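You operate a simulated robot arm through the tools that you are given. There is no shell and no other tool. Be economical: measure what you need, move in short steps, check, and stop when the job is done.

The job below is to be done with a simulated robot arm. You get a single attempt, and the scene is never put back.

## Task
Take the round yellow cover on the top of the packing bench and put it away on the grey mat. Then put the small grey-band bottle that says "JOB 35" from the top of the packing bench on the top of the side table. Then take the red-cap tube on the second shelf from the bottom of the steel rack and put it away on the top of the wheeled table. Then fetch the green-handle dish and set it on the top of the side table. Then turn the black dial of the beige unit to 4. Then stack the carton labelled "tiles" from the shaker table in front of the shaker on top of the carton labelled "plugs". Then put one of the wide teal-cap bottles from the shaker table beside the shaker on top of the leads carton. Then put one of the small teal-cap bottles from the shaker table beside the shaker in the green crate. Then take the clear cup and put it on the shelf under the wheeled table. Then fetch the liners carton and set it on the top of the stir bench. Then close the prep bench drawer. Then take the yellow-cap tube on the top of the prep bench and put it away on the top of the wheeled table. The order counts. Set down upright: small grey-band bottle, red-cap tube, wide teal-cap bottle, liners carton, yellow-cap tube.

It is judged by the outcome, as a careful person would: the job done as asked, and still so three seconds after it is handed in. It fails if anything else is knocked over, pushed out of place, dropped, spilled or broken. A push-on lid holds only when it is set on centred and level and pressed home; a screw cap is set on level and turned clockwise until tight.

## Robot
A 6-joint arm with a fingered hand on a trunk, on a base that drives. Base frame: it is fixed to the floor where the robot stands at the start and does not move with it; the origin is under the middle of the robot, x ahead of it, y to its left, z up; the surface under the hand at the start is at about z = 80. Readings come in cm, degrees, newtons and seconds.
With the tool pointing down near the work surface it reaches from about 34 to 80 cm from the robot's upright axis, wherever it stands. Its first joint turns from -115.0 to 115.0 degrees. Places, roughly: black dial of the beige unit [-210, 10, 110]; clear cup (7x7x7 cm) [-430, 0, 90]; cords carton, plugs carton, tiles carton [-350, 25, 100]; green crate (29x26x9 cm) [-630, -10, 90]; green-handle dish (7x15x6 cm) [-140, 30, 90]; grey mat (19x29 cm) [-464, 170, 90]; leads carton [-575, -25, 100]; liners carton [-600, -25, 175]; prep bench drawer [-710, 60, 70]; red-cap tube (5x5x12 cm) [70, 110, 80]; round yellow cover (8x8x4 cm) [50, 10, 80]; shelf under the wheeled table [-170, 30, 30]; small grey-band bottle [50, 25, 75]; small teal-cap bottle [-400, 0, 100]; top of the side table [-450, 0, 90]; top of the stir bench [-550, -10, 90]; top of the wheeled table (19x129 cm) [-174, 34, 90]; wide teal-cap bottle [-375, -25, 100]; yellow-cap tube (5x5x12 cm) [-710, -10, 90]. Payload 4 kg.
The tool frame sits at the grasp point between the pads (the TCP): z along the fingers, y along the line on which they close. The tips reach 2.6 cm beyond it. The gripper opens to 16.4 cm. The gripper's body begins 7.3 cm behind the TCP. The gripper is a hand of 5 fingers: y runs from the thumb to the fingers, the wrist lies at [0, 0, -23.9] in the tool frame, and closing takes about 1.5 s.
Orientation is that of the tool frame in the base frame, as a unit quaternion [x, y, z, w]. With the fingers straight down and closing along the base's y, the tool's x points along the base's -x, its y along +y and its z along -z.

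## Interface
- The arm moves only by the tool nudge_tool. Its argument "rows" is a list of rows, each a list of 7 numbers: the turn, a rotation vector about the base's x, y, z in units of 4 degrees (1.0 is 4 degrees), then the shift along the base's x, y, z in units of 20 mm (1.0 is 20 mm), then the opening, from 0 (shut) to 1 (fully open). In form: [[ax, ay, az, tx, ty, tz, fingers], ...]. A call has 1 to 12 rows; each row shifts and turns the commanded pose from where the row before left it. A call with a number of a shift or a turn outside -1 to 1 is refused whole. A row lasts 0.2 s, in which the tool goes at most 5 cm and 8.6 degrees; a call with a longer step from one row to the next is refused whole, and so is a gripper value outside its range. A pose out of reach is approached as far as the arm can. The call stops where the force on the tool passes 40 N (or 10 N more than at its start, if that is more) or the arm is blocked; 0.2 s more then pass. The fingers move at their own pace (about 4.5 cm/s each) and stop on an object; they squeeze with about 31 N. The grip force told is the motor's: it shows also when the fingers shut on nothing. Time passes only in rows, and 0.2 s behind the last, so rows that do not move let the fingers close. It gives the time, the measured TCP pose, the force on the tool (base axes), the opening and the grip force at its end, in the units of the frame above (readings bear some noise), with the torque about the TCP (base axes, N m) and any sound that the robot's microphone picked up.
- Cameras (640 x 400 px; columns grow to the right, rows downward): "scene" is now at [1.19, 18.36, 166.7]; the picture's right is [-0.02, -1.00, 0.00], its down [-0.83, 0.02, -0.56] and it looks along [0.56, -0.01, -0.83] (base axes); focal length 248 px, centre (320, 200). "wrist" rides on the gripper at [5.1, -7, -9.3] in the tool frame; the picture's right is [0.81, 0.59, 0.00], its down [-0.43, 0.60, -0.68] and it looks along [-0.40, 0.55, 0.74] (tool axes); focal length 270 px, centre (320, 200). There is no depth. A picture from a camera that has moved, and an enlarged one, comes with that camera's place and axes in the base frame and with its lens.
- snapshot(camera): a new picture of that camera. The clock stands still meanwhile.
- lift_body(by): slides the trunk up (or, below 0, down) by that many cm; the arm and the scene camera ride with it, the base frame stays. It gives what a move gives, with no picture.
- roll_base(legs): drives the robot by 1 to 6 legs, each [ahead, left, turn to the left] in cm, cm and degrees, along the robot's own axes; the way and the turn of a leg run together, so that a leg with both is an arc; at most 150 cm and 180 degrees a leg. The arm and the cameras ride along, it lands a little off, and it stops where it bumps. It gives what a move gives.
- preshape(shape): the hand has 5 fingers and takes this shape, open, in about a second: jaw (thumb against the fingers, like two jaws); tri (thumb and two fingers); tip (a fingertip pinch); poke (one finger out to press); point (the index stretched); flat (the hand flat); cup (the hand cupped); fist (a fist). The gripper value then closes the fingers along that shape, each until it touches; the sizes above hold for jaw. It gives what a move gives, with no picture.
- pan_tilt(pan, tilt): turns the head with the scene camera to pan (to the left, within 155 degrees either way) and tilt (down, from -29 to 69), counted from straight ahead of the robot. It gives what a move gives.
- enlarge(camera, box): a new picture of the part [left, top, right, bottom] of that camera's present view, enlarged. The clock stands still meanwhile.
- sign_off(): hands the job in; it is judged then, once.

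Go step by step. Nothing tells you exact positions but the pictures and the camera data: compare them with the known pose of the tool, close in by small moves and look again before you grip or let go. The budget is 546 turns and 324 pictures, counting those below and the enlarged ones. Unless the task says otherwise, let go and move clear before handing in.

The tools are called after "Call:" as name(argument=value, ...) on one line, values as JSON. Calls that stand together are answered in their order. nudge_tool: Moves the arm, as the interface text tells. Its arguments: {"type":"object","properties":{"rows":{"type":"array"}},"required":["rows"]} The other tools are called the same way: lift_body (by) slides the trunk up or down; preshape (shape) gives the hand a shape; roll_base (legs) drives the base; pan_tilt (pan, tilt) turns the head that bears the scene camera; snapshot (camera) takes a picture; enlarge (camera, box) takes an enlarged picture of a part of a camera's view; sign_off () hands the job in.

At the start:

```text
clock: 0.0
position: [37.46, 29.09, 106.38]
orientation: [0.0, 1.0, -0.001, -0.001]
ft_force: [0.5, -0.8, -0.2]
torque: [0.0, 0.0, 0.01]
opening: 16.41
grip_force: 0.0
shape: jaw
trunk travel left (down, up): [-72.5, 26.5]
robot x, y, heading: [-0.06, 0.03, 0.4]
head pan, tilt: [-1.3, 55.6]
```

scene: 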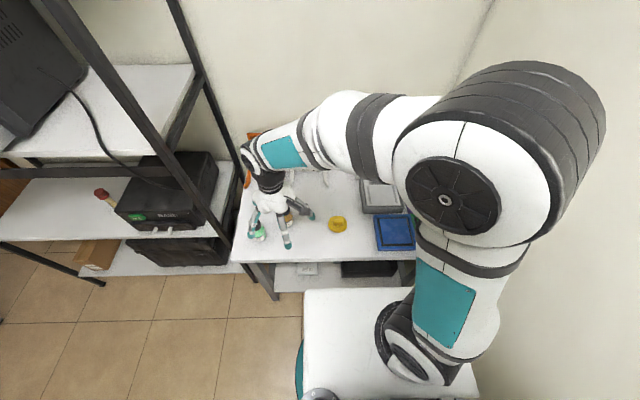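
wrist: 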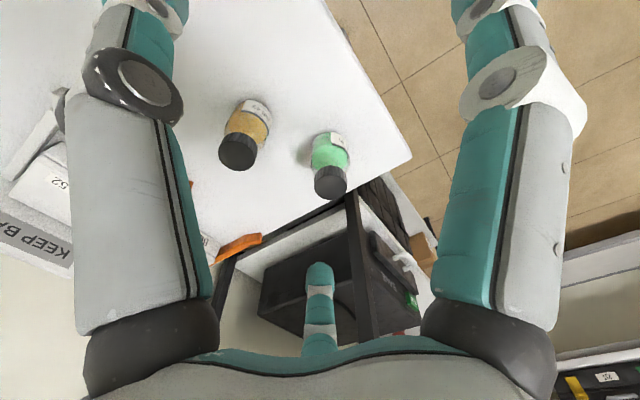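

I see the packing bench under the hand with the yellow cover at about (46, 11, 82) and two bottles near the hand. I'll look closer before moving.

Call:
enlarge(camera="scene", box=[220, 130, 420, 290])

Call:
enlarge(camera="wrist", box=[200, 80, 360, 220])

```text
2.50 times, centred on (320, 210) of scene
camera zoom: at [1.19, 18.36, 166.7], right [-0.02, -1.0, 0.0], down [-0.83, 0.02, -0.56], along [0.56, -0.01, -0.83], focal length 621 px, centre (320, 175)
```

zoom: 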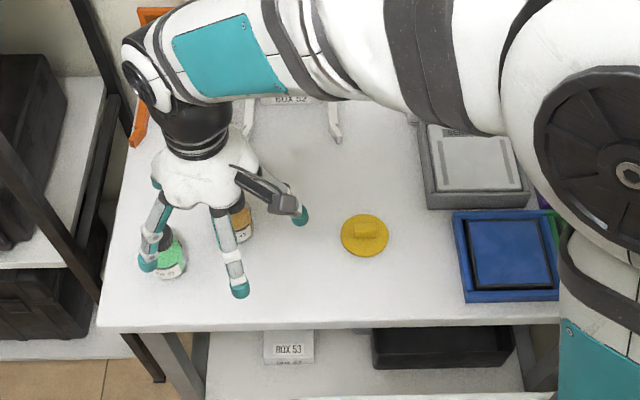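

```text
2.86 times, centred on (280, 150) of wrist
camera zoom: at [32.51, 22.05, 115.64], right [-0.81, 0.59, 0.0], down [0.43, 0.6, 0.68], along [0.4, 0.55, -0.74], focal length 772 px, centre (434, 343)
```

zoom: 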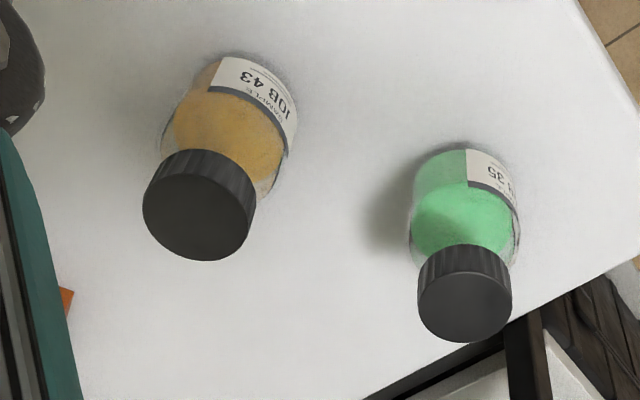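

JOB 35 is the green-filled bottle nearer the bench's edge. I move the hand over the yellow cover first.

Call:
nudge_tool(rows=[[0, 0, 0, 0.45, -0.92, 0, 1], [0, 0, 0, 0.45, -0.92, 0, 1], [0, 0, 0, 0.45, -0.92, 0, 1], [0, 0, 0, 0.45, -0.92, 0, 1], [0, 0, 0, 0.45, -0.92, 0, 1], [0, 0, 0, 0.45, -0.92, 0, 1], [0, 0, 0, 0.45, -0.92, 0, 1], [0, 0, 0, 0.45, -0.92, 0, 1], [0, 0, 0, 0.45, -0.92, 0, 1], [0, 0, 0, 0.45, -0.92, 0, 1]])

Call:
snapshot(camera="wrist")

Call:
snapshot(camera="scene")

```text
clock: 2.2
position: [46.45, 10.59, 106.53]
orientation: [0.001, 1.0, 0.0, 0.001]
ft_force: [-0.8, 0.0, 0.1]
torque: [0.0, 0.0, -0.02]
opening: 16.37
grip_force: 0.0
shape: jaw
trunk travel left (down, up): [-72.5, 26.5]
robot x, y, heading: [-0.12, -0.09, -0.2]
head pan, tilt: [-1.3, 55.6]
```

```text
319 pictures are left
camera wrist: at [41.42, 3.63, 115.78], right [-0.81, 0.59, 0.0], down [0.43, 0.6, 0.68], along [0.4, 0.55, -0.74], focal length 270 px, centre (320, 200)
```

wrist: 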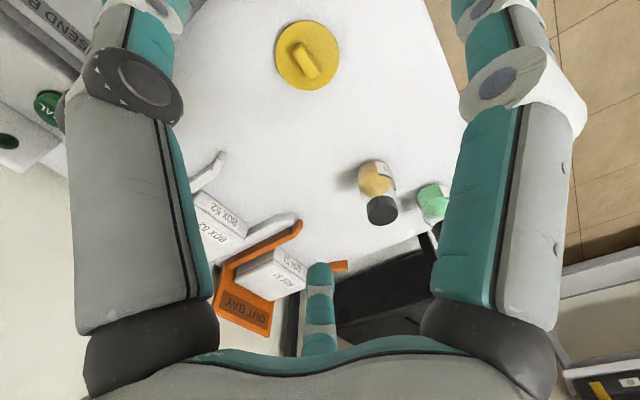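

```text
318 pictures are left
camera scene: at [1.21, 18.31, 166.7], right [-0.02, -1.0, 0.0], down [-0.83, 0.02, -0.56], along [0.56, -0.01, -0.83], focal length 248 px, centre (320, 200)
```

scene: 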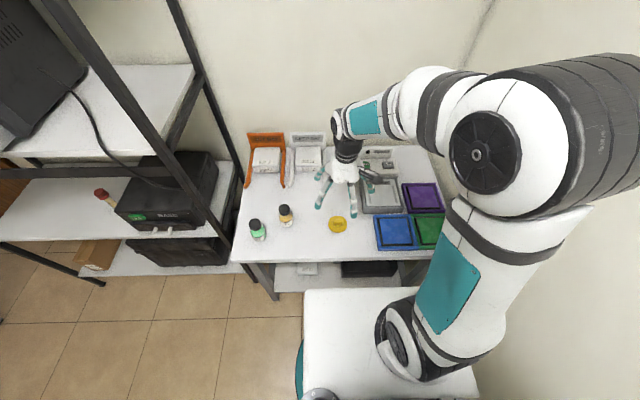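

The cover works out to about (48, 10.5) with its tab along y. I go down over it and look again.

Call:
nudge_tool(rows=[[0, 0, 0, 0.2, 0, -1, 1], [0, 0, 0, 0.2, 0, -1, 1], [0, 0, 0, 0.2, 0, -1, 1], [0, 0, 0, 0.2, 0, -1, 1], [0, 0, 0, 0, 0, -1, 0.8], [0, 0, 0, 0, 0, -1, 0.7], [0, 0, 0, 0, 0, -1, 0.6], [0, 0, 0, 0, 0, -1, 0.6], [0, 0, 0, 0, 0, -0.5, 0.6]])

Call:
snapshot(camera="wrist")

Call:
enlarge(camera="scene", box=[240, 130, 440, 290])

```text
clock: 4.2
position: [48.19, 10.62, 89.38]
orientation: [0.0, 1.0, 0.001, 0.0]
ft_force: [0.1, -0.1, 0.1]
torque: [0.0, -0.03, -0.01]
opening: 9.89
grip_force: 0.1
shape: jaw
trunk travel left (down, up): [-72.5, 26.5]
robot x, y, heading: [0.12, -0.14, -0.2]
head pan, tilt: [-1.3, 55.6]
```

```text
317 pictures are left
camera wrist: at [43.19, 3.55, 98.54], right [-0.81, 0.59, 0.0], down [0.43, 0.6, 0.68], along [0.4, 0.55, -0.74], focal length 270 px, centre (320, 200)
```

wrist: 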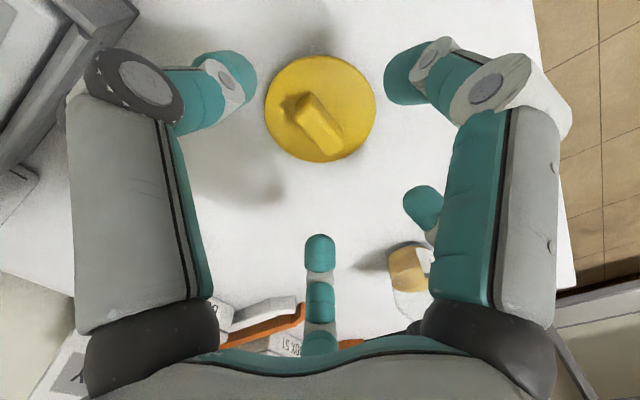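

```text
2.50 times, centred on (340, 210) of scene
camera zoom: at [1.21, 18.35, 166.7], right [-0.02, -1.0, 0.0], down [-0.83, 0.02, -0.56], along [0.56, -0.01, -0.83], focal length 621 px, centre (270, 175)
```

zoom: 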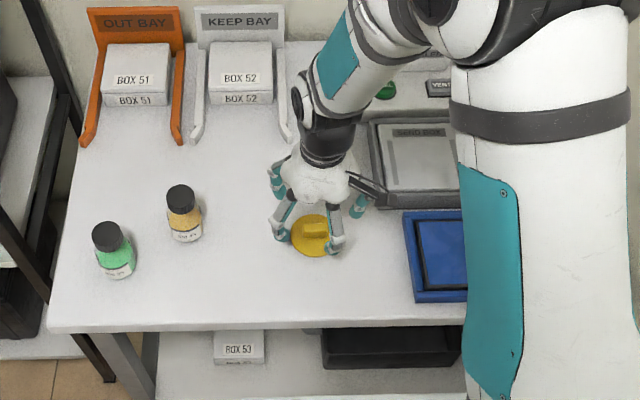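

The tips surround the cover. I look closer at the hand's shape before closing.

Call:
enlarge(camera="scene", box=[310, 170, 380, 220])

```text
8.00 times, centred on (345, 195) of scene
camera zoom: at [1.21, 18.35, 166.7], right [-0.02, -1.0, 0.0], down [-0.83, 0.02, -0.56], along [0.56, -0.01, -0.83], focal length 1988 px, centre (120, 240)
```

zoom: 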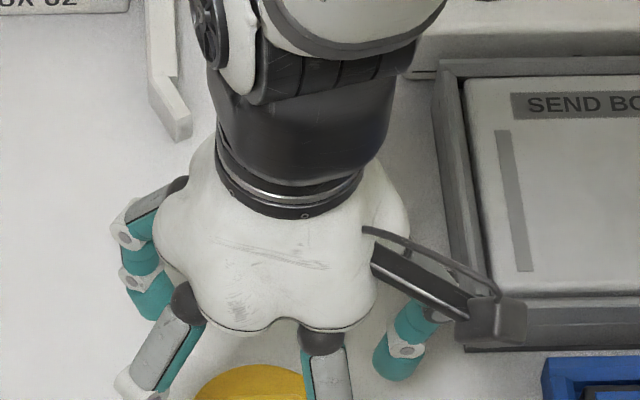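

I lower to the tab and close on it.

Call:
nudge_tool(rows=[[0, 0, 0, 0, -0.2, -1, 0.6], [0, 0, 0, 0, 0, -1, 0.5], [0, 0, 0, 0, 0, -0.6, 0.5], [0, 0, 0, 0, 0, -0.4, 0.5]])

Call:
snapshot(camera="wrist")

```text
clock: 5.2
position: [48.05, 10.37, 83.19]
orientation: [0.0, 1.0, 0.0, 0.0]
ft_force: [0.2, 0.1, 0.2]
torque: [-0.04, -0.01, 0.03]
opening: 8.26
grip_force: 0.0
shape: jaw
trunk travel left (down, up): [-72.5, 26.5]
robot x, y, heading: [-0.11, -0.02, -0.1]
head pan, tilt: [-1.3, 55.6]
```

```text
314 pictures are left
camera wrist: at [43.12, 3.26, 92.53], right [-0.81, 0.59, 0.0], down [0.43, 0.6, 0.68], along [0.4, 0.55, -0.74], focal length 270 px, centre (320, 200)
```

wrist: 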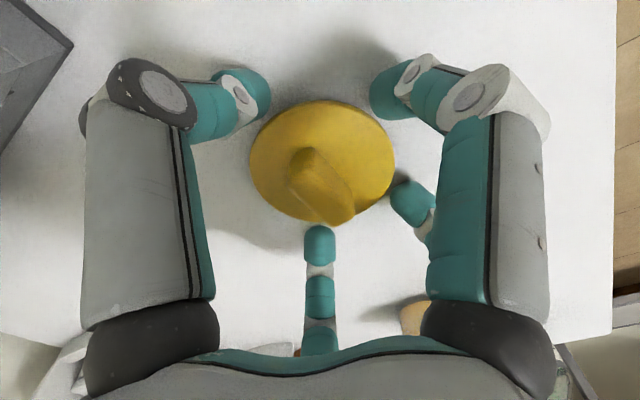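

The tab is at the grasp point; I close.

Call:
nudge_tool(rows=[[0, 0, 0, 0, 0, 0, 0.3], [0, 0, 0, 0, 0, 0, 0.2], [0, 0, 0, 0, 0, 0, 0], [0, 0, 0, 0, 0, 0, 0], [0, 0, 0, 0, 0, 0, 0], [0, 0, 0, 0, 0, 0, 0], [0, 0, 0, 0, 0, 0, 0]])

Call:
snapshot(camera="wrist")

```text
clock: 6.2
position: [48.17, 10.25, 83.7]
orientation: [0.0, 1.0, 0.0, 0.003]
ft_force: [-5.3, -2.6, 24.4]
torque: [-0.31, 0.43, -0.08]
opening: 6.3
grip_force: 31.0
shape: jaw
trunk travel left (down, up): [-72.5, 26.5]
robot x, y, heading: [-0.09, -0.06, -0.1]
head pan, tilt: [-1.3, 55.6]
stopped in row 4: the force on the tool passed its limit at 41 N (the readings are from after the stop); the commanded pose is now the measured one
```

```text
313 pictures are left
camera wrist: at [43.17, 3.25, 92.83], right [-0.81, 0.59, -0.01], down [0.43, 0.59, 0.68], along [0.4, 0.55, -0.73], focal length 270 px, centre (320, 200)
```

wrist: 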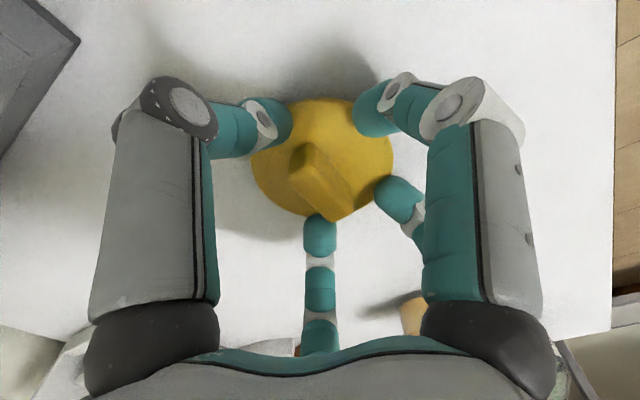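

The tips pressed down on the disc while closing. I raise a bit and close again.

Call:
nudge_tool(rows=[[0, 0, 0, 0, 0, 0.2, 0.4], [0, 0, 0, 0, 0, 0.2, 0.4], [0, 0, 0, 0, 0, 0.1, 0.3], [0, 0, 0, 0, 0, 0.1, 0.2], [0, 0, 0, 0, 0, 0, 0.1], [0, 0, 0, 0, 0, 0, 0], [0, 0, 0, 0, 0, 0, 0], [0, 0, 0, 0, 0, 0, 0], [0, 0, 0, 0, 0, 0, 0]])

Call:
snapshot(camera="wrist")

```text
clock: 8.2
position: [48.24, 10.35, 84.7]
orientation: [0.0, 1.0, 0.001, 0.003]
ft_force: [-1.1, 0.1, -0.1]
torque: [-0.01, 0.0, 0.01]
opening: 2.34
grip_force: 31.4
shape: jaw
trunk travel left (down, up): [-72.5, 26.5]
robot x, y, heading: [-0.06, -0.26, 0.2]
head pan, tilt: [-1.3, 55.6]
```

```text
312 pictures are left
camera wrist: at [43.29, 3.32, 93.87], right [-0.81, 0.59, 0.0], down [0.43, 0.59, 0.68], along [0.4, 0.55, -0.73], focal length 270 px, centre (320, 200)
```

wrist: 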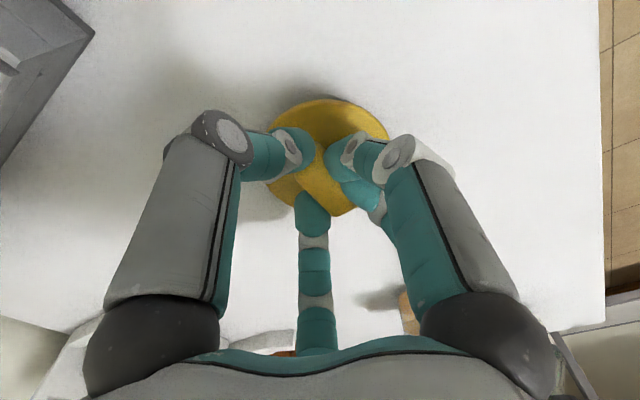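

The cover is held by its tab. I lift and check.

Call:
nudge_tool(rows=[[0, 0, 0, 0, 0, 0.5, 0], [0, 0, 0, 0, 0, 1, 0], [0, 0, 0, 0, 0, 1, 0], [0, 0, 0, 0, 0, 1, 0], [0, 0, 0, 0, 0, 1, 0], [0, 0, 0, 0, 0, 1, 0], [0, 0, 0, 0, 0, 1, 0], [0, 0, 0, 0, 0, 1, 0], [0, 0, 0, 0, 0, 1, 0], [0, 0, 0, 0, 0, 1, 0]])

Call:
snapshot(camera="wrist")

Call:
pan_tilt(pan=100, tilt=25)

Call:
snapshot(camera="scene")

Call:
pan_tilt(pan=155, tilt=25)

Call:
snapshot(camera="scene")

Call:
pan_tilt(pan=-140, tilt=25)

Call:
snapshot(camera="scene")

```text
clock: 10.4
position: [48.16, 10.21, 103.86]
orientation: [0.0, 1.0, 0.001, 0.002]
ft_force: [0.3, 0.4, 0.0]
torque: [0.03, 0.0, -0.04]
opening: 2.31
grip_force: 31.1
shape: jaw
trunk travel left (down, up): [-72.5, 26.5]
robot x, y, heading: [0.3, -0.17, -0.1]
head pan, tilt: [-1.3, 55.6]
```

```text
311 pictures are left
camera wrist: at [43.25, 3.19, 113.05], right [-0.81, 0.59, 0.0], down [0.43, 0.59, 0.68], along [0.4, 0.55, -0.73], focal length 270 px, centre (320, 200)
```

wrist: 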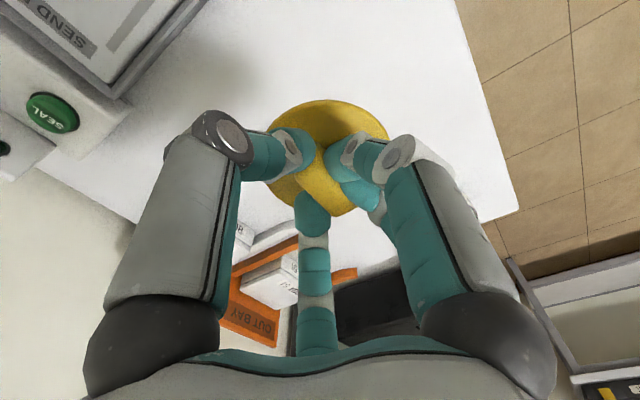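

```text
clock: 12.2
position: [48.33, 10.2, 103.75]
orientation: [0.001, 1.0, 0.001, 0.002]
ft_force: [-0.2, 0.6, -1.0]
torque: [0.0, 0.0, -0.02]
opening: 2.36
grip_force: 30.4
shape: jaw
trunk travel left (down, up): [-72.5, 26.5]
robot x, y, heading: [0.1, 0.17, -0.0]
head pan, tilt: [100.0, 25.0]
```

```text
310 pictures are left
camera scene: at [-7.54, 27.59, 171.18], right [0.98, 0.17, 0.0], down [0.07, -0.42, -0.91], along [-0.16, 0.89, -0.42], focal length 248 px, centre (320, 200)
```

scene: 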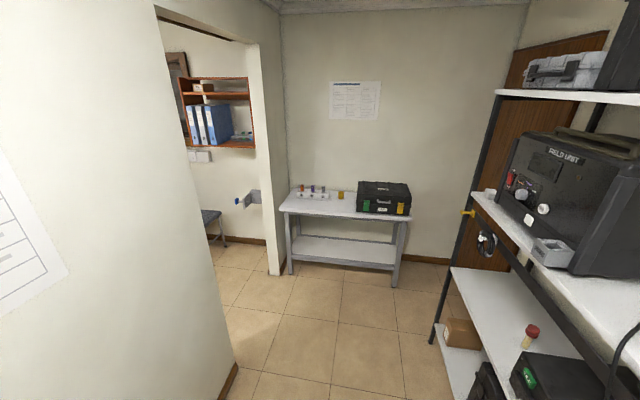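

```text
clock: 13.4
position: [48.33, 10.26, 103.83]
orientation: [-0.001, 1.0, 0.0, 0.003]
ft_force: [-0.6, -0.6, -1.4]
torque: [0.05, -0.01, 0.02]
opening: 2.35
grip_force: 31.0
shape: jaw
trunk travel left (down, up): [-72.5, 26.5]
robot x, y, heading: [0.14, -0.33, -0.1]
head pan, tilt: [154.7, 25.0]
```

```text
309 pictures are left
camera scene: at [-14.27, 22.46, 171.18], right [0.43, 0.9, 0.0], down [0.38, -0.18, -0.91], along [-0.82, 0.39, -0.42], focal length 248 px, centre (320, 200)
```

scene: 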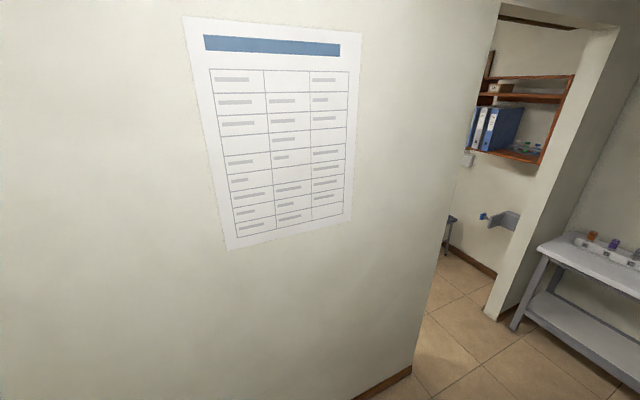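

```text
clock: 17.4
position: [48.24, 10.25, 103.83]
orientation: [0.0, 1.0, 0.0, 0.003]
ft_force: [-0.2, -0.7, -0.1]
torque: [0.01, 0.01, 0.0]
opening: 2.32
grip_force: 31.0
shape: jaw
trunk travel left (down, up): [-72.5, 26.5]
robot x, y, heading: [-0.0, -0.13, -0.1]
head pan, tilt: [-140.0, 25.0]
```

```text
308 pictures are left
camera scene: at [-13.0, 12.59, 171.18], right [-0.64, 0.77, 0.0], down [0.32, 0.27, -0.91], along [-0.69, -0.58, -0.42], focal length 248 px, centre (320, 200)
```

scene: 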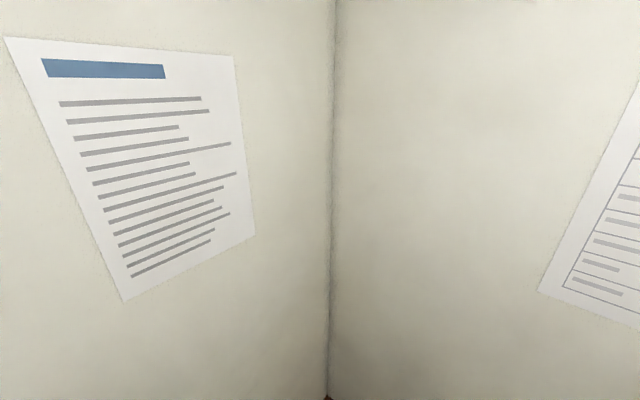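

There's a wall behind me at x≈-81 with an opening at y≈117–215. I tuck the arm, back away, and drive to the opening.

Call:
nudge_tool(rows=[[0, 0, 0, -0.7, -0.3, 0.8, 0], [0, 0, 0, -0.7, -0.3, 0.8, 0], [0, 0, 0, -0.7, -0.3, 0.8, 0], [0, 0, 0, -0.7, -0.3, 0.8, 0], [0, 0, 0, -0.7, -0.3, 0.8, 0], [0, 0, 0, -0.7, -0.3, 0.8, 0], [0, 0, 0, -0.7, -0.3, 0.8, 0]])

Call:
roll_base(legs=[[-25, 0, 0], [0, 100, 0]])

Call:
pan_tilt(pan=120, tilt=35)

Call:
snapshot(camera="scene")

```text
clock: 19.0
position: [38.36, 6.12, 114.84]
orientation: [0.0, 1.0, 0.001, 0.002]
ft_force: [-0.3, 0.7, -0.3]
torque: [0.01, 0.03, -0.01]
opening: 2.34
grip_force: 30.4
shape: jaw
trunk travel left (down, up): [-72.5, 26.5]
robot x, y, heading: [-0.01, -0.14, -0.1]
head pan, tilt: [-140.0, 25.0]
```

```text
clock: 25.7
position: [13.73, 107.21, 114.85]
orientation: [-0.003, 1.0, 0.0, 0.004]
ft_force: [-0.1, 0.4, -1.0]
torque: [-0.01, 0.0, -0.02]
opening: 2.32
grip_force: 31.0
shape: jaw
trunk travel left (down, up): [-72.5, 26.5]
robot x, y, heading: [-24.57, 100.81, 0.2]
head pan, tilt: [-140.0, 25.0]
```

```text
clock: 29.3
position: [13.7, 107.21, 114.84]
orientation: [-0.003, 1.0, 0.001, 0.003]
ft_force: [0.2, 0.6, -0.5]
torque: [0.03, 0.0, 0.0]
opening: 2.36
grip_force: 31.0
shape: jaw
trunk travel left (down, up): [-72.5, 26.5]
robot x, y, heading: [-24.91, 100.69, 0.2]
head pan, tilt: [120.0, 35.0]
```

```text
307 pictures are left
camera scene: at [-35.21, 126.96, 169.6], right [0.86, 0.5, 0.0], down [0.29, -0.5, -0.82], along [-0.41, 0.71, -0.57], focal length 248 px, centre (320, 200)
```

scene: 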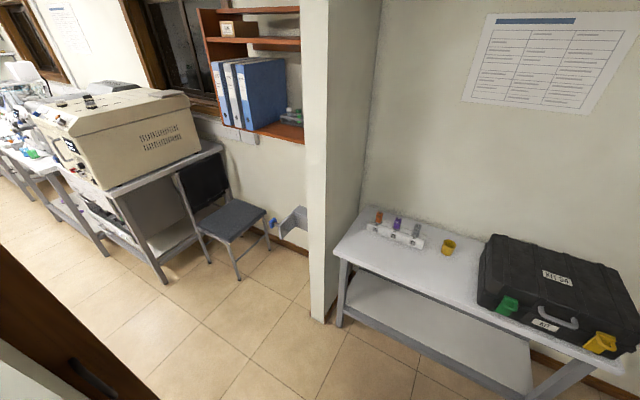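

The map fits. I go on to the opening's middle and look through it.

Call:
roll_base(legs=[[0, 60, 0], [0, 0, 180]])

Call:
pan_tilt(pan=0, tilt=25)

Call:
snapshot(camera="scene")

```text
clock: 40.1
position: [-63.45, 154.14, 114.84]
orientation: [1.0, 0.009, -0.003, 0.0]
ft_force: [0.5, 0.9, -0.6]
torque: [-0.06, 0.02, 0.0]
opening: 2.33
grip_force: 31.2
shape: jaw
trunk travel left (down, up): [-72.5, 26.5]
robot x, y, heading: [-25.55, 160.93, -179.1]
head pan, tilt: [120.0, 35.0]
```

```text
clock: 42.1
position: [-63.35, 154.13, 114.8]
orientation: [1.0, 0.01, -0.002, 0.0]
ft_force: [0.0, -0.1, -1.0]
torque: [-0.01, -0.01, -0.01]
opening: 2.33
grip_force: 31.7
shape: jaw
trunk travel left (down, up): [-72.5, 26.5]
robot x, y, heading: [-25.34, 160.76, -178.9]
head pan, tilt: [0.0, 25.0]
```

```text
306 pictures are left
camera scene: at [-27.93, 142.3, 171.18], right [-0.02, 1.0, 0.0], down [0.42, 0.01, -0.91], along [-0.91, -0.02, -0.42], focal length 248 px, centre (320, 200)
```

scene: 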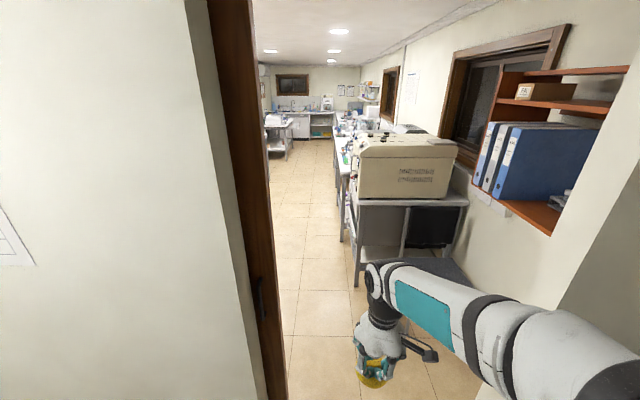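

A long room lies ahead with benches on both sides. I drive forward into the doorway and look left.

Call:
roll_base(legs=[[75, 0, -1]])

Call:
pan_tilt(pan=50, tilt=30)

Call:
snapshot(camera="scene")

Call:
pan_tilt(pan=0, tilt=35)

Call:
snapshot(camera="scene")

```text
clock: 46.1
position: [-139.14, 154.74, 114.64]
orientation: [1.0, -0.004, -0.003, 0.001]
ft_force: [-0.4, -0.7, -0.4]
torque: [0.01, -0.03, -0.01]
opening: 2.36
grip_force: 31.3
shape: jaw
trunk travel left (down, up): [-72.5, 26.5]
robot x, y, heading: [-100.91, 160.56, 179.7]
head pan, tilt: [0.0, 25.0]
```

```text
clock: 47.3
position: [-139.2, 154.73, 114.83]
orientation: [1.0, -0.004, -0.003, 0.001]
ft_force: [0.7, 0.0, -0.7]
torque: [-0.01, -0.03, -0.01]
opening: 2.34
grip_force: 31.3
shape: jaw
trunk travel left (down, up): [-72.5, 26.5]
robot x, y, heading: [-100.59, 160.09, 179.6]
head pan, tilt: [50.0, 30.0]
```

```text
305 pictures are left
camera scene: at [-100.75, 135.01, 170.38], right [-0.76, 0.65, 0.0], down [0.32, 0.38, -0.87], along [-0.56, -0.66, -0.5], focal length 248 px, centre (320, 200)
```

scene: 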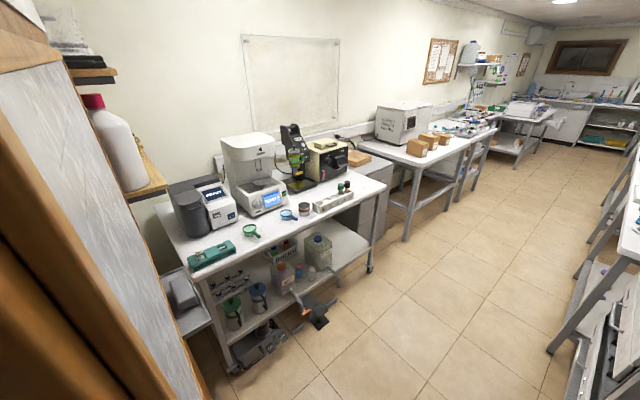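

```text
clock: 48.5
position: [-139.24, 154.64, 114.87]
orientation: [1.0, -0.003, -0.003, 0.001]
ft_force: [-0.2, 0.5, 0.6]
torque: [-0.02, 0.01, -0.01]
opening: 2.31
grip_force: 30.9
shape: jaw
trunk travel left (down, up): [-72.5, 26.5]
robot x, y, heading: [-101.03, 160.6, 179.5]
head pan, tilt: [0.0, 35.0]
```

```text
304 pictures are left
camera scene: at [-103.68, 141.95, 169.6], right [0.01, 1.0, 0.0], down [0.57, 0.0, -0.82], along [-0.82, 0.01, -0.57], focal length 248 px, centre (320, 200)
```

scene: 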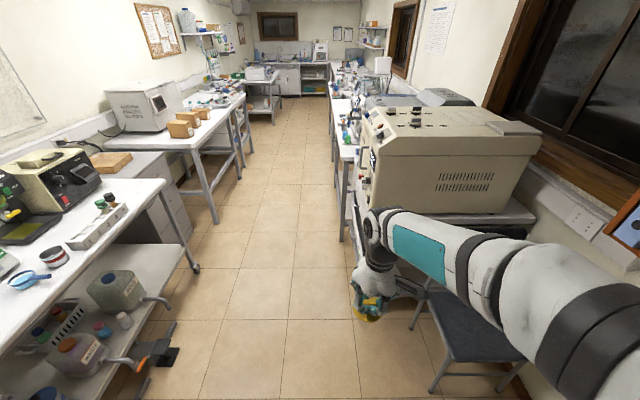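

I have the overview: left benches' front edge near y≈45, right ones near y≈170, corridor around y≈105. I drive down the corridor toward the mat at x≈-464.

Call:
roll_base(legs=[[40, 0, 0], [60, 55, 0], [150, 0, 0], [50, 0, 0]])

Call:
pan_tilt(pan=-35, tilt=35)

Call:
snapshot(camera="scene")

Call:
pan_tilt(pan=55, tilt=35)

Call:
snapshot(camera="scene")

```text
clock: 64.6
position: [-441.8, 107.36, 114.77]
orientation: [1.0, -0.009, -0.003, 0.0]
ft_force: [0.1, 0.9, -0.5]
torque: [0.04, -0.03, -0.01]
opening: 2.32
grip_force: 31.3
shape: jaw
trunk travel left (down, up): [-72.5, 26.5]
robot x, y, heading: [-403.43, 112.64, 178.8]
head pan, tilt: [0.0, 35.0]
```

```text
clock: 65.6
position: [-441.61, 107.48, 114.95]
orientation: [1.0, -0.009, -0.003, 0.0]
ft_force: [0.1, -0.4, -1.4]
torque: [-0.02, 0.0, 0.0]
opening: 2.34
grip_force: 30.4
shape: jaw
trunk travel left (down, up): [-72.5, 26.5]
robot x, y, heading: [-403.1, 112.71, 179.2]
head pan, tilt: [-35.0, 35.0]
```

```text
303 pictures are left
camera scene: at [-404.61, 99.27, 169.6], right [0.59, 0.81, 0.0], down [0.46, -0.34, -0.82], along [-0.66, 0.48, -0.57], focal length 248 px, centre (320, 200)
```

scene: 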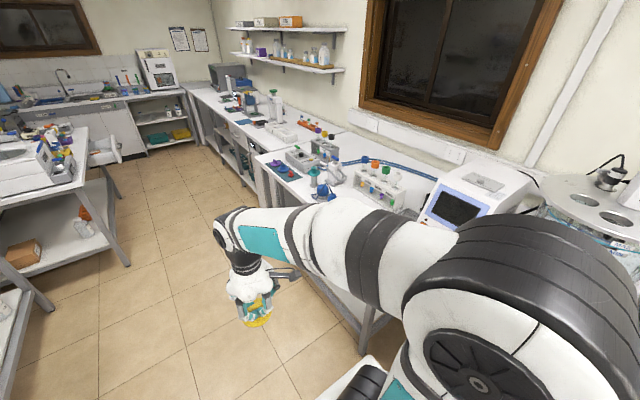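

```text
clock: 67.2
position: [-441.77, 107.45, 114.87]
orientation: [1.0, -0.008, -0.003, 0.0]
ft_force: [-0.9, 0.1, -0.9]
torque: [0.03, -0.03, -0.02]
opening: 2.33
grip_force: 31.0
shape: jaw
trunk travel left (down, up): [-72.5, 26.5]
robot x, y, heading: [-403.21, 113.02, 179.0]
head pan, tilt: [55.0, 35.0]
```

```text
302 pictures are left
camera scene: at [-402.66, 86.98, 169.6], right [-0.81, 0.59, 0.0], down [0.34, 0.46, -0.82], along [-0.48, -0.66, -0.57], focal length 248 px, centre (320, 200)
```

scene: 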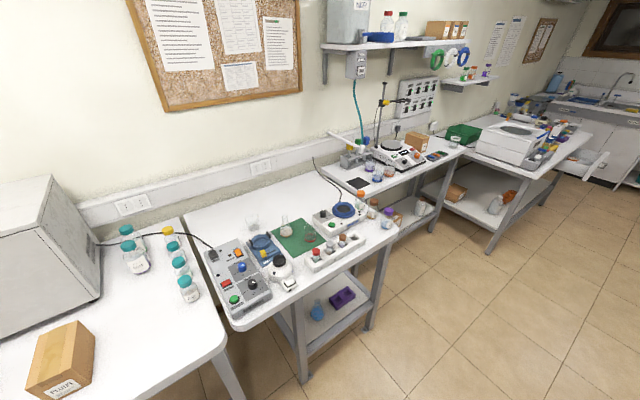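

The left benches hold the shaker table bottles, side table, stir bench. I go on to x≈-464 and turn to face +y for the mat.

Call:
roll_base(legs=[[61, 8, 0], [0, 0, -89]])

Call:
pan_tilt(pan=0, tilt=50)

Call:
snapshot(camera="scene")

```text
clock: 74.5
position: [-471.71, 144.04, 114.85]
orientation: [0.712, -0.702, -0.002, -0.002]
ft_force: [0.0, -0.7, -0.5]
torque: [-0.02, 0.03, 0.0]
opening: 2.31
grip_force: 31.4
shape: jaw
trunk travel left (down, up): [-72.5, 26.5]
robot x, y, heading: [-465.31, 106.05, 90.8]
head pan, tilt: [55.0, 35.0]
```

```text
clock: 75.7
position: [-471.68, 144.06, 114.81]
orientation: [0.712, -0.702, -0.002, -0.001]
ft_force: [0.0, -0.5, -0.3]
torque: [0.04, -0.01, -0.01]
opening: 2.31
grip_force: 31.1
shape: jaw
trunk travel left (down, up): [-72.5, 26.5]
robot x, y, heading: [-464.88, 105.54, 90.8]
head pan, tilt: [0.0, 50.0]
```

```text
301 pictures are left
camera scene: at [-483.6, 107.1, 167.43], right [1.0, 0.02, 0.0], down [0.01, -0.77, -0.64], along [-0.01, 0.64, -0.77], focal length 248 px, centre (320, 200)
```

scene: 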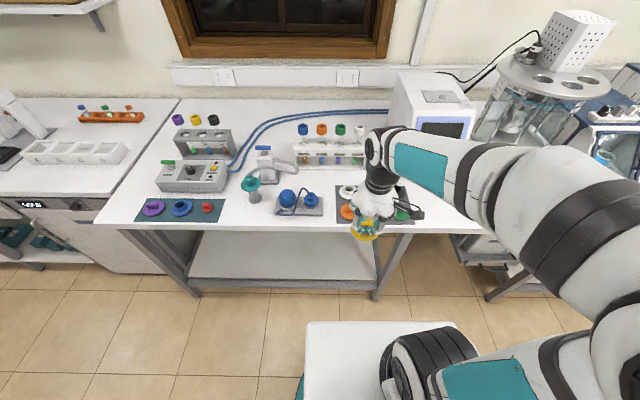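

The grey mat is just under/behind the hand with some covers already on it. I zoom in.

Call:
enlarge(camera="scene", box=[310, 150, 430, 250])

Call:
snapshot(camera="wrist")

```text
4.00 times, centred on (370, 200) of scene
camera zoom: at [-483.6, 107.1, 167.43], right [1.0, 0.02, 0.0], down [0.01, -0.77, -0.64], along [-0.01, 0.64, -0.77], focal length 994 px, centre (120, 200)
```

zoom: 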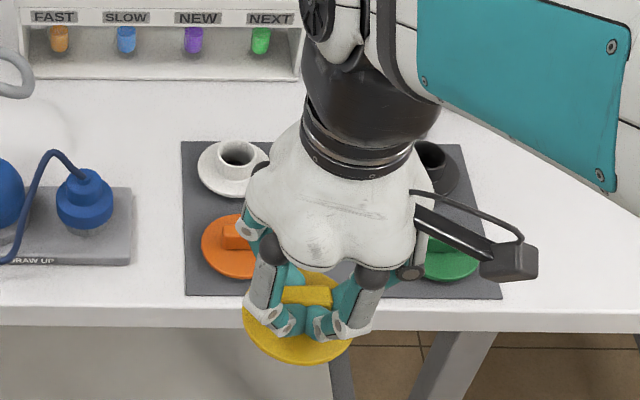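

```text
299 pictures are left
camera wrist: at [-464.53, 138.93, 124.08], right [-0.58, -0.82, 0.0], down [-0.6, 0.42, 0.68], along [-0.55, 0.39, -0.73], focal length 270 px, centre (320, 200)
```

wrist: 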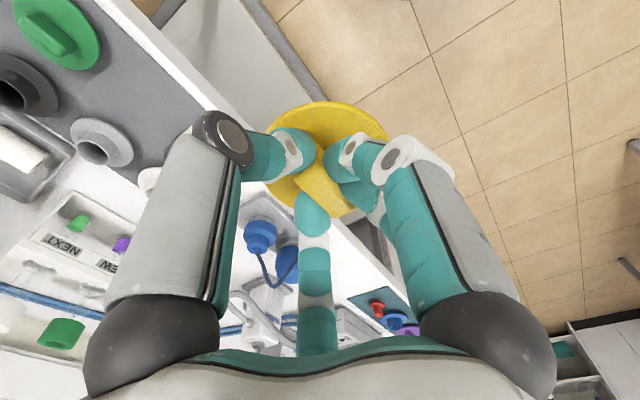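

The front middle of the grey mat, at about (-463, 166), is free between the orange and green covers. I move above it.

Call:
nudge_tool(rows=[[0, 0, 0, 0.39, 1, 0, 0], [0, 0, 0, 0.39, 1, 0, 0], [0, 0, 0, 0.39, 1, 0, 0], [0, 0, 0, 0.39, 1, 0, 0], [0, 0, 0, 0.39, 1, 0, 0], [0, 0, 0, 0.39, 1, 0, 0], [0, 0, 0, 0.39, 1, 0, 0], [0, 0, 0, 0.39, 1, 0, 0], [0, 0, 0, 0.39, 1, 0, 0], [0, 0, 0, 0.39, 1, 0, 0], [0, 0, 0, 0.39, 1, 0, 0]])

Call:
enlarge(camera="scene", box=[310, 100, 470, 240])

Call:
snapshot(camera="wrist")

```text
clock: 78.1
position: [-463.12, 166.26, 114.77]
orientation: [0.712, -0.702, -0.003, -0.001]
ft_force: [0.8, 0.5, -0.3]
torque: [-0.02, -0.01, 0.0]
opening: 2.33
grip_force: 31.0
shape: jaw
trunk travel left (down, up): [-72.5, 26.5]
robot x, y, heading: [-464.8, 105.79, 91.1]
head pan, tilt: [0.0, 50.0]
```

```text
2.86 times, centred on (390, 170) of scene
camera zoom: at [-483.56, 107.2, 167.43], right [1.0, 0.01, 0.0], down [0.01, -0.77, -0.64], along [-0.01, 0.64, -0.77], focal length 710 px, centre (120, 286)
```

zoom: 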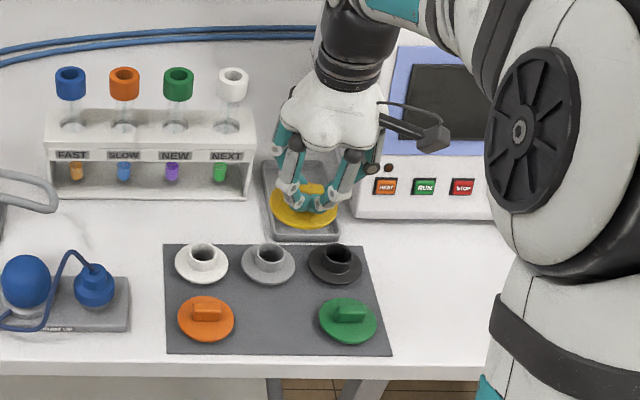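

```text
297 pictures are left
camera wrist: at [-455.94, 161.13, 124.03], right [-0.58, -0.82, 0.0], down [-0.6, 0.42, 0.68], along [-0.55, 0.39, -0.73], focal length 270 px, centre (320, 200)
```

wrist: 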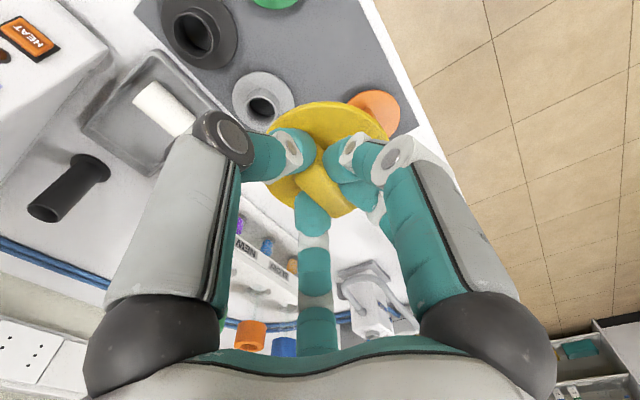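

The slot is centred at (-463.4, 165.3). I lower slowly.

Call:
nudge_tool(rows=[[0, 0, 0, -0.15, -0.35, -1, 0], [0, 0, 0, 0, 0, -1, 0], [0, 0, 0, 0, 0, -1, 0], [0, 0, 0, 0, 0, -1, 0], [0, 0, 0, 0, 0, -1, 0], [0, 0, 0, 0, 0, -1, 0], [0, 0, 0, 0, 0, -1, 0], [0, 0, 0, 0, 0, -1, 0], [0, 0, 0, 0, 0, 0, 0]])

Call:
enlarge(camera="scene", box=[310, 150, 430, 250])

Call:
snapshot(camera="wrist")

```text
clock: 80.1
position: [-463.32, 165.11, 98.76]
orientation: [0.712, -0.702, -0.002, -0.003]
ft_force: [0.3, -0.4, -0.1]
torque: [-0.01, -0.02, 0.04]
opening: 2.31
grip_force: 31.5
shape: jaw
trunk travel left (down, up): [-72.5, 26.5]
robot x, y, heading: [-464.93, 105.45, 91.1]
head pan, tilt: [0.0, 50.0]
```

```text
4.00 times, centred on (370, 200) of scene
camera zoom: at [-483.59, 107.09, 167.43], right [1.0, 0.01, 0.0], down [0.01, -0.77, -0.64], along [-0.01, 0.64, -0.77], focal length 994 px, centre (120, 200)
```

zoom: 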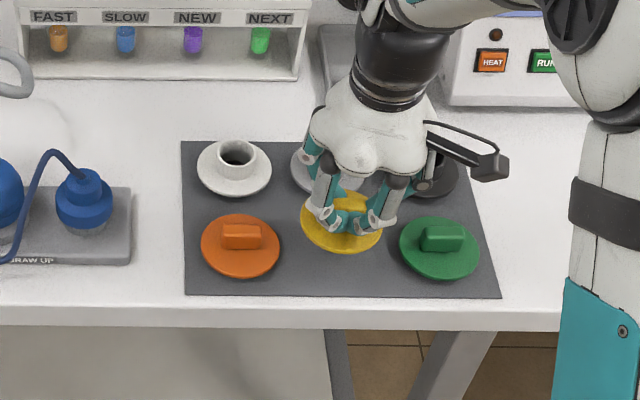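

```text
295 pictures are left
camera wrist: at [-456.2, 160.03, 108.02], right [-0.58, -0.82, 0.0], down [-0.6, 0.42, 0.68], along [-0.55, 0.39, -0.73], focal length 270 px, centre (320, 200)
```

wrist: 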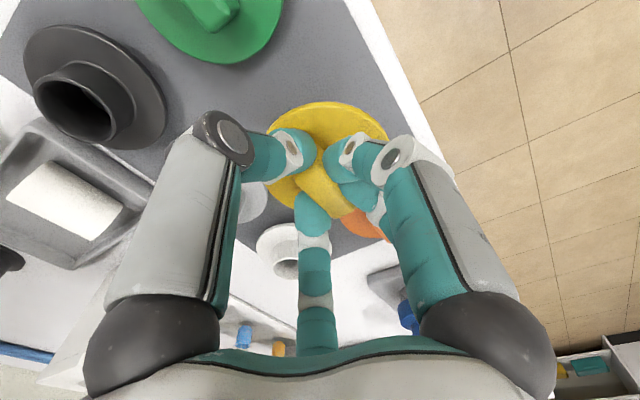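

Aligned well. I lower the last centimetres gently.

Call:
nudge_tool(rows=[[0, 0, 0, 0, 0, -0.5, 0], [0, 0, 0, 0, 0, -0.5, 0], [0, 0, 0, 0, 0, -0.2, 0], [0, 0, 0, 0, 0, -0.2, 0], [0, 0, 0, 0, 0, 0, 0]])

```text
clock: 81.3
position: [-463.4, 165.26, 96.17]
orientation: [0.712, -0.703, -0.002, -0.002]
ft_force: [-0.5, 0.3, -0.4]
torque: [0.0, -0.01, 0.0]
opening: 2.36
grip_force: 31.0
shape: jaw
trunk travel left (down, up): [-72.5, 26.5]
robot x, y, heading: [-465.19, 105.61, 90.9]
head pan, tilt: [0.0, 50.0]
```

Call:
nudge_tool(rows=[[0, 0, 0, 0, 0, -0.15, 0], [0, 0, 0, 0, 0, -0.15, 0], [0, 0, 0, 0, 0, -0.15, 0]])

Call:
enlarge(camera="scene", box=[330, 170, 410, 230])

```text
clock: 82.1
position: [-463.51, 165.38, 95.17]
orientation: [0.712, -0.702, -0.003, -0.001]
ft_force: [0.6, 0.1, -0.9]
torque: [0.0, 0.02, 0.0]
opening: 2.31
grip_force: 30.9
shape: jaw
trunk travel left (down, up): [-72.5, 26.5]
robot x, y, heading: [-465.2, 105.48, 90.9]
head pan, tilt: [0.0, 50.0]
```

```text
6.67 times, centred on (370, 200) of scene
camera zoom: at [-483.59, 107.12, 167.43], right [1.0, 0.01, 0.0], down [0.01, -0.77, -0.64], along [-0.01, 0.64, -0.77], focal length 1656 px, centre (-13, 200)
```

zoom: 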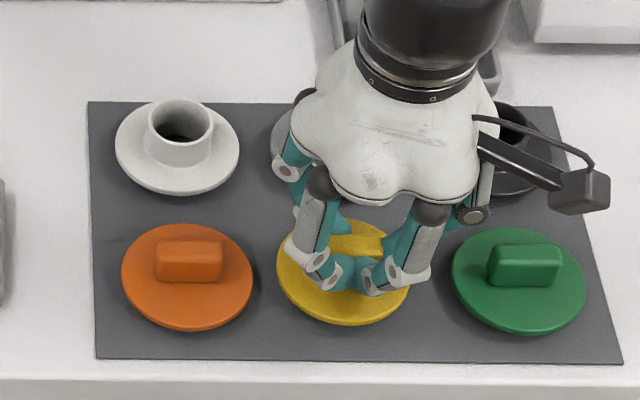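

Call:
nudge_tool(rows=[[0, 0, 0, 0, 0, -0.15, 0], [0, 0, 0, 0, 0, -0.1, 0], [0, 0, 0, 0, 0, -0.1, 0], [0, 0, 0, 0, 0, -0.1, 0]])

```text
clock: 83.1
position: [-463.41, 165.26, 94.58]
orientation: [0.712, -0.702, -0.005, -0.004]
ft_force: [0.2, 0.3, 29.5]
torque: [-0.02, 0.03, 0.04]
opening: 2.35
grip_force: 30.6
shape: jaw
trunk travel left (down, up): [-72.5, 26.5]
robot x, y, heading: [-465.11, 105.89, 90.7]
head pan, tilt: [0.0, 50.0]
```

Contact. I release a little, let it settle, and rise.

Call:
nudge_tool(rows=[[0, 0, 0, 0, 0, 0.1, 0.15], [0, 0, 0, 0, 0, 0.1, 0.25], [0, 0, 0, 0, 0, 0, 0.3], [0, 0, 0, 0, 0, 0, 0.3], [0, 0, 0, 0, 0, 0.5, 0.3], [0, 0, 0, 0, 0, 1, 0.3], [0, 0, 0, 0, 0, 1, 0.3], [0, 0, 0, 0, 0, 1, 0.3], [0, 0, 0, 0, 0, 1, 0.3], [0, 0, 0, 0, 0, 1, 0.3], [0, 0, 0, 0, 0, 1, 0.3], [0, 0, 0, 0, 0, 1, 0.3]])

Call:
enlarge(camera="scene", box=[310, 150, 430, 250])

```text
clock: 85.7
position: [-463.42, 165.23, 109.9]
orientation: [0.712, -0.702, -0.002, -0.001]
ft_force: [0.2, -0.2, 0.6]
torque: [-0.02, -0.02, 0.0]
opening: 4.87
grip_force: 0.0
shape: jaw
trunk travel left (down, up): [-72.5, 26.5]
robot x, y, heading: [-465.21, 105.66, 90.7]
head pan, tilt: [0.0, 50.0]
```

```text
4.00 times, centred on (370, 200) of scene
camera zoom: at [-483.59, 107.08, 167.43], right [1.0, 0.01, 0.0], down [0.01, -0.77, -0.64], along [-0.01, 0.64, -0.77], focal length 994 px, centre (120, 200)
```

zoom: 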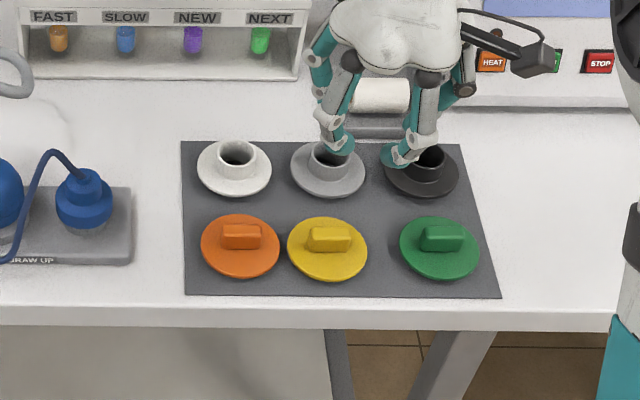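

The yellow cover is on the grey mat. Now I tuck the arm and drive back to the packing bench for the JOB 35 bottle.

Call:
nudge_tool(rows=[[0, 0, 0, 0, -1, 0.3, 0.5], [0, 0, 0, 0, -1, 0.3, 0.5], [0, 0, 0, 0, -1, 0.3, 0.5], [0, 0, 0, 0, -1, 0.3, 0.5], [0, 0, 0, 0, -1, 0.3, 0.5], [0, 0, 0, 0, -1, 0.3, 0.5], [0, 0, 0, 0, -1, 0.3, 0.5], [0, 0, 0, 0, -1, 0.3, 0.5], [0, 0, 0, 0, -1, 0.3, 0.5], [0, 0, 0, 0, -1, 0.3, 0.5], [0, 0, 0, 0, -1, 0.3, 0.5]])

Call:
roll_base(legs=[[0, 0, -90.7], [150, 0, 0], [114, 0, 0], [60, 55, 0], [115, 0, 0]])

Call:
pan_tilt(pan=-40, tilt=40)

Call:
snapshot(camera="scene")

```text
clock: 88.1
position: [-463.48, 143.2, 116.46]
orientation: [0.712, -0.702, -0.002, -0.002]
ft_force: [-0.4, 0.4, 0.3]
torque: [-0.01, -0.03, 0.06]
opening: 8.17
grip_force: 0.0
shape: jaw
trunk travel left (down, up): [-72.5, 26.5]
robot x, y, heading: [-465.3, 105.31, 90.7]
head pan, tilt: [0.0, 50.0]
```

```text
clock: 110.6
position: [-81.24, 144.09, 116.39]
orientation: [0.023, 1.0, -0.001, 0.002]
ft_force: [0.3, 1.0, -0.6]
torque: [-0.05, 0.0, 0.01]
opening: 8.18
grip_force: 0.1
shape: jaw
trunk travel left (down, up): [-72.5, 26.5]
robot x, y, heading: [-118.12, 147.56, -2.4]
head pan, tilt: [0.0, 50.0]
stopped in leg 5: the robot was blocked; the commanded pose is now the measured one
```

```text
clock: 111.6
position: [-81.23, 143.82, 116.37]
orientation: [0.024, 1.0, -0.001, 0.002]
ft_force: [0.0, 0.5, 0.8]
torque: [0.0, -0.02, 0.01]
opening: 8.18
grip_force: 0.2
shape: jaw
trunk travel left (down, up): [-72.5, 26.5]
robot x, y, heading: [-118.47, 147.75, -2.6]
head pan, tilt: [-40.0, 40.0]
```

```text
292 pictures are left
camera scene: at [-117.46, 160.82, 168.84], right [-0.68, -0.74, 0.0], down [-0.47, 0.44, -0.77], along [0.56, -0.52, -0.64], focal length 248 px, centre (320, 200)
```

scene: 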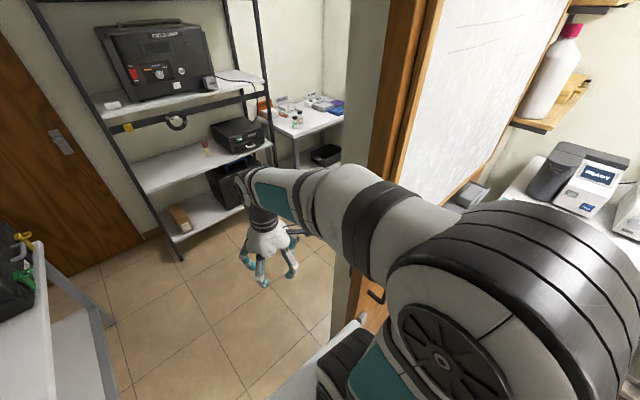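

I drifted to y=148 and touched the jamb. I back off, straighten, shift left and go on.

Call:
roll_base(legs=[[-10, 0, 2.6], [0, 14, 0], [105, 0, 0]])

```text
clock: 118.7
position: [12.7, 159.13, 116.26]
orientation: [0.004, 1.0, 0.0, 0.001]
ft_force: [-0.4, -0.6, -0.2]
torque: [0.03, 0.04, 0.01]
opening: 8.17
grip_force: 0.0
shape: jaw
trunk travel left (down, up): [-72.5, 26.5]
robot x, y, heading: [-24.95, 161.67, -0.4]
head pan, tilt: [-40.0, 40.0]
```

Call:
roll_base(legs=[[0, -131, 0], [24, 0, 0.4]])

Call:
pan_tilt(pan=0, tilt=56)

Call:
snapshot(camera="scene")

Call:
snapshot(camera="wrist")

```text
clock: 126.6
position: [36.28, 28.89, 116.29]
orientation: [-0.001, 1.0, 0.0, 0.002]
ft_force: [0.3, -0.3, 0.3]
torque: [-0.02, 0.02, 0.0]
opening: 8.17
grip_force: 0.0
shape: jaw
trunk travel left (down, up): [-72.5, 26.5]
robot x, y, heading: [-1.47, 31.06, 0.1]
head pan, tilt: [-40.0, 40.0]
```

```text
clock: 127.7
position: [36.23, 28.91, 116.33]
orientation: [-0.002, 1.0, 0.0, 0.0]
ft_force: [-0.8, 0.3, 1.1]
torque: [0.03, 0.02, 0.01]
opening: 8.19
grip_force: 0.0
shape: jaw
trunk travel left (down, up): [-72.5, 26.5]
robot x, y, heading: [-1.27, 30.79, 0.3]
head pan, tilt: [0.0, 56.0]
```

```text
291 pictures are left
camera scene: at [-0.19, 49.54, 166.66], right [0.0, -1.0, 0.0], down [-0.83, 0.0, -0.56], along [0.56, 0.0, -0.83], focal length 248 px, centre (320, 200)
```

scene: 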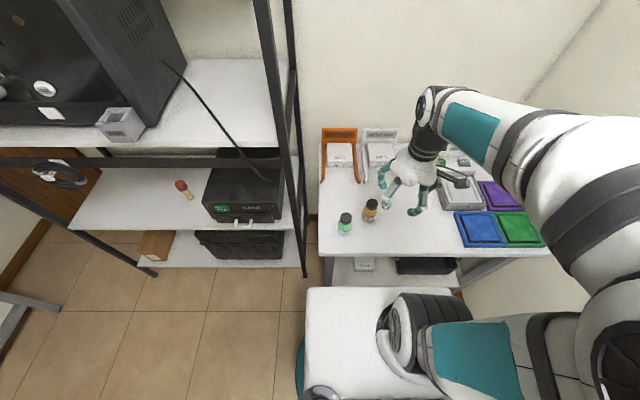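

```text
290 pictures are left
camera wrist: at [31.26, 21.84, 125.57], right [-0.81, 0.59, 0.0], down [0.43, 0.6, 0.68], along [0.4, 0.55, -0.73], focal length 270 px, centre (320, 200)
```

wrist: 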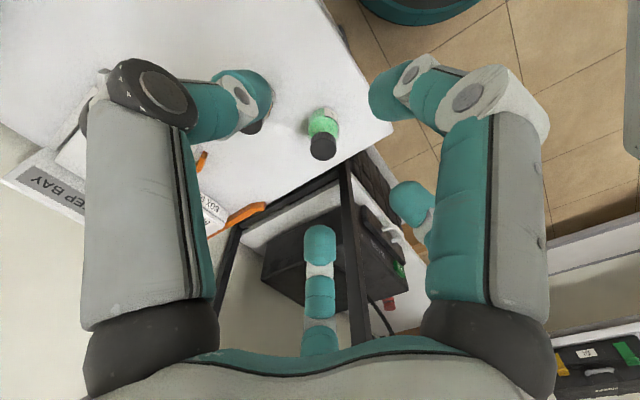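

Call:
enlarge(camera="scene", box=[320, 190, 400, 250])

```text
6.67 times, centred on (360, 220) of scene
camera zoom: at [-0.19, 49.54, 166.66], right [0.0, -1.0, 0.0], down [-0.83, 0.0, -0.56], along [0.56, 0.0, -0.83], focal length 1656 px, centre (53, 67)
```

zoom: 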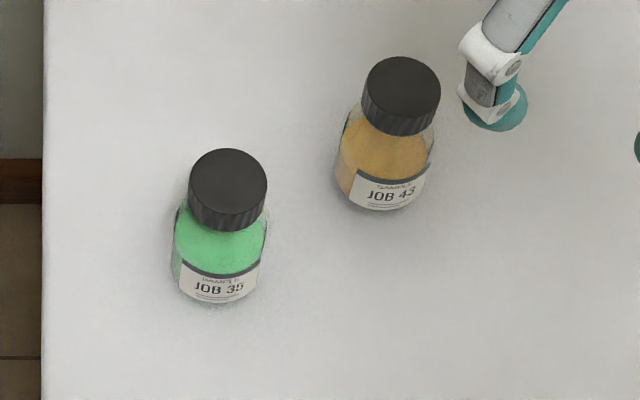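

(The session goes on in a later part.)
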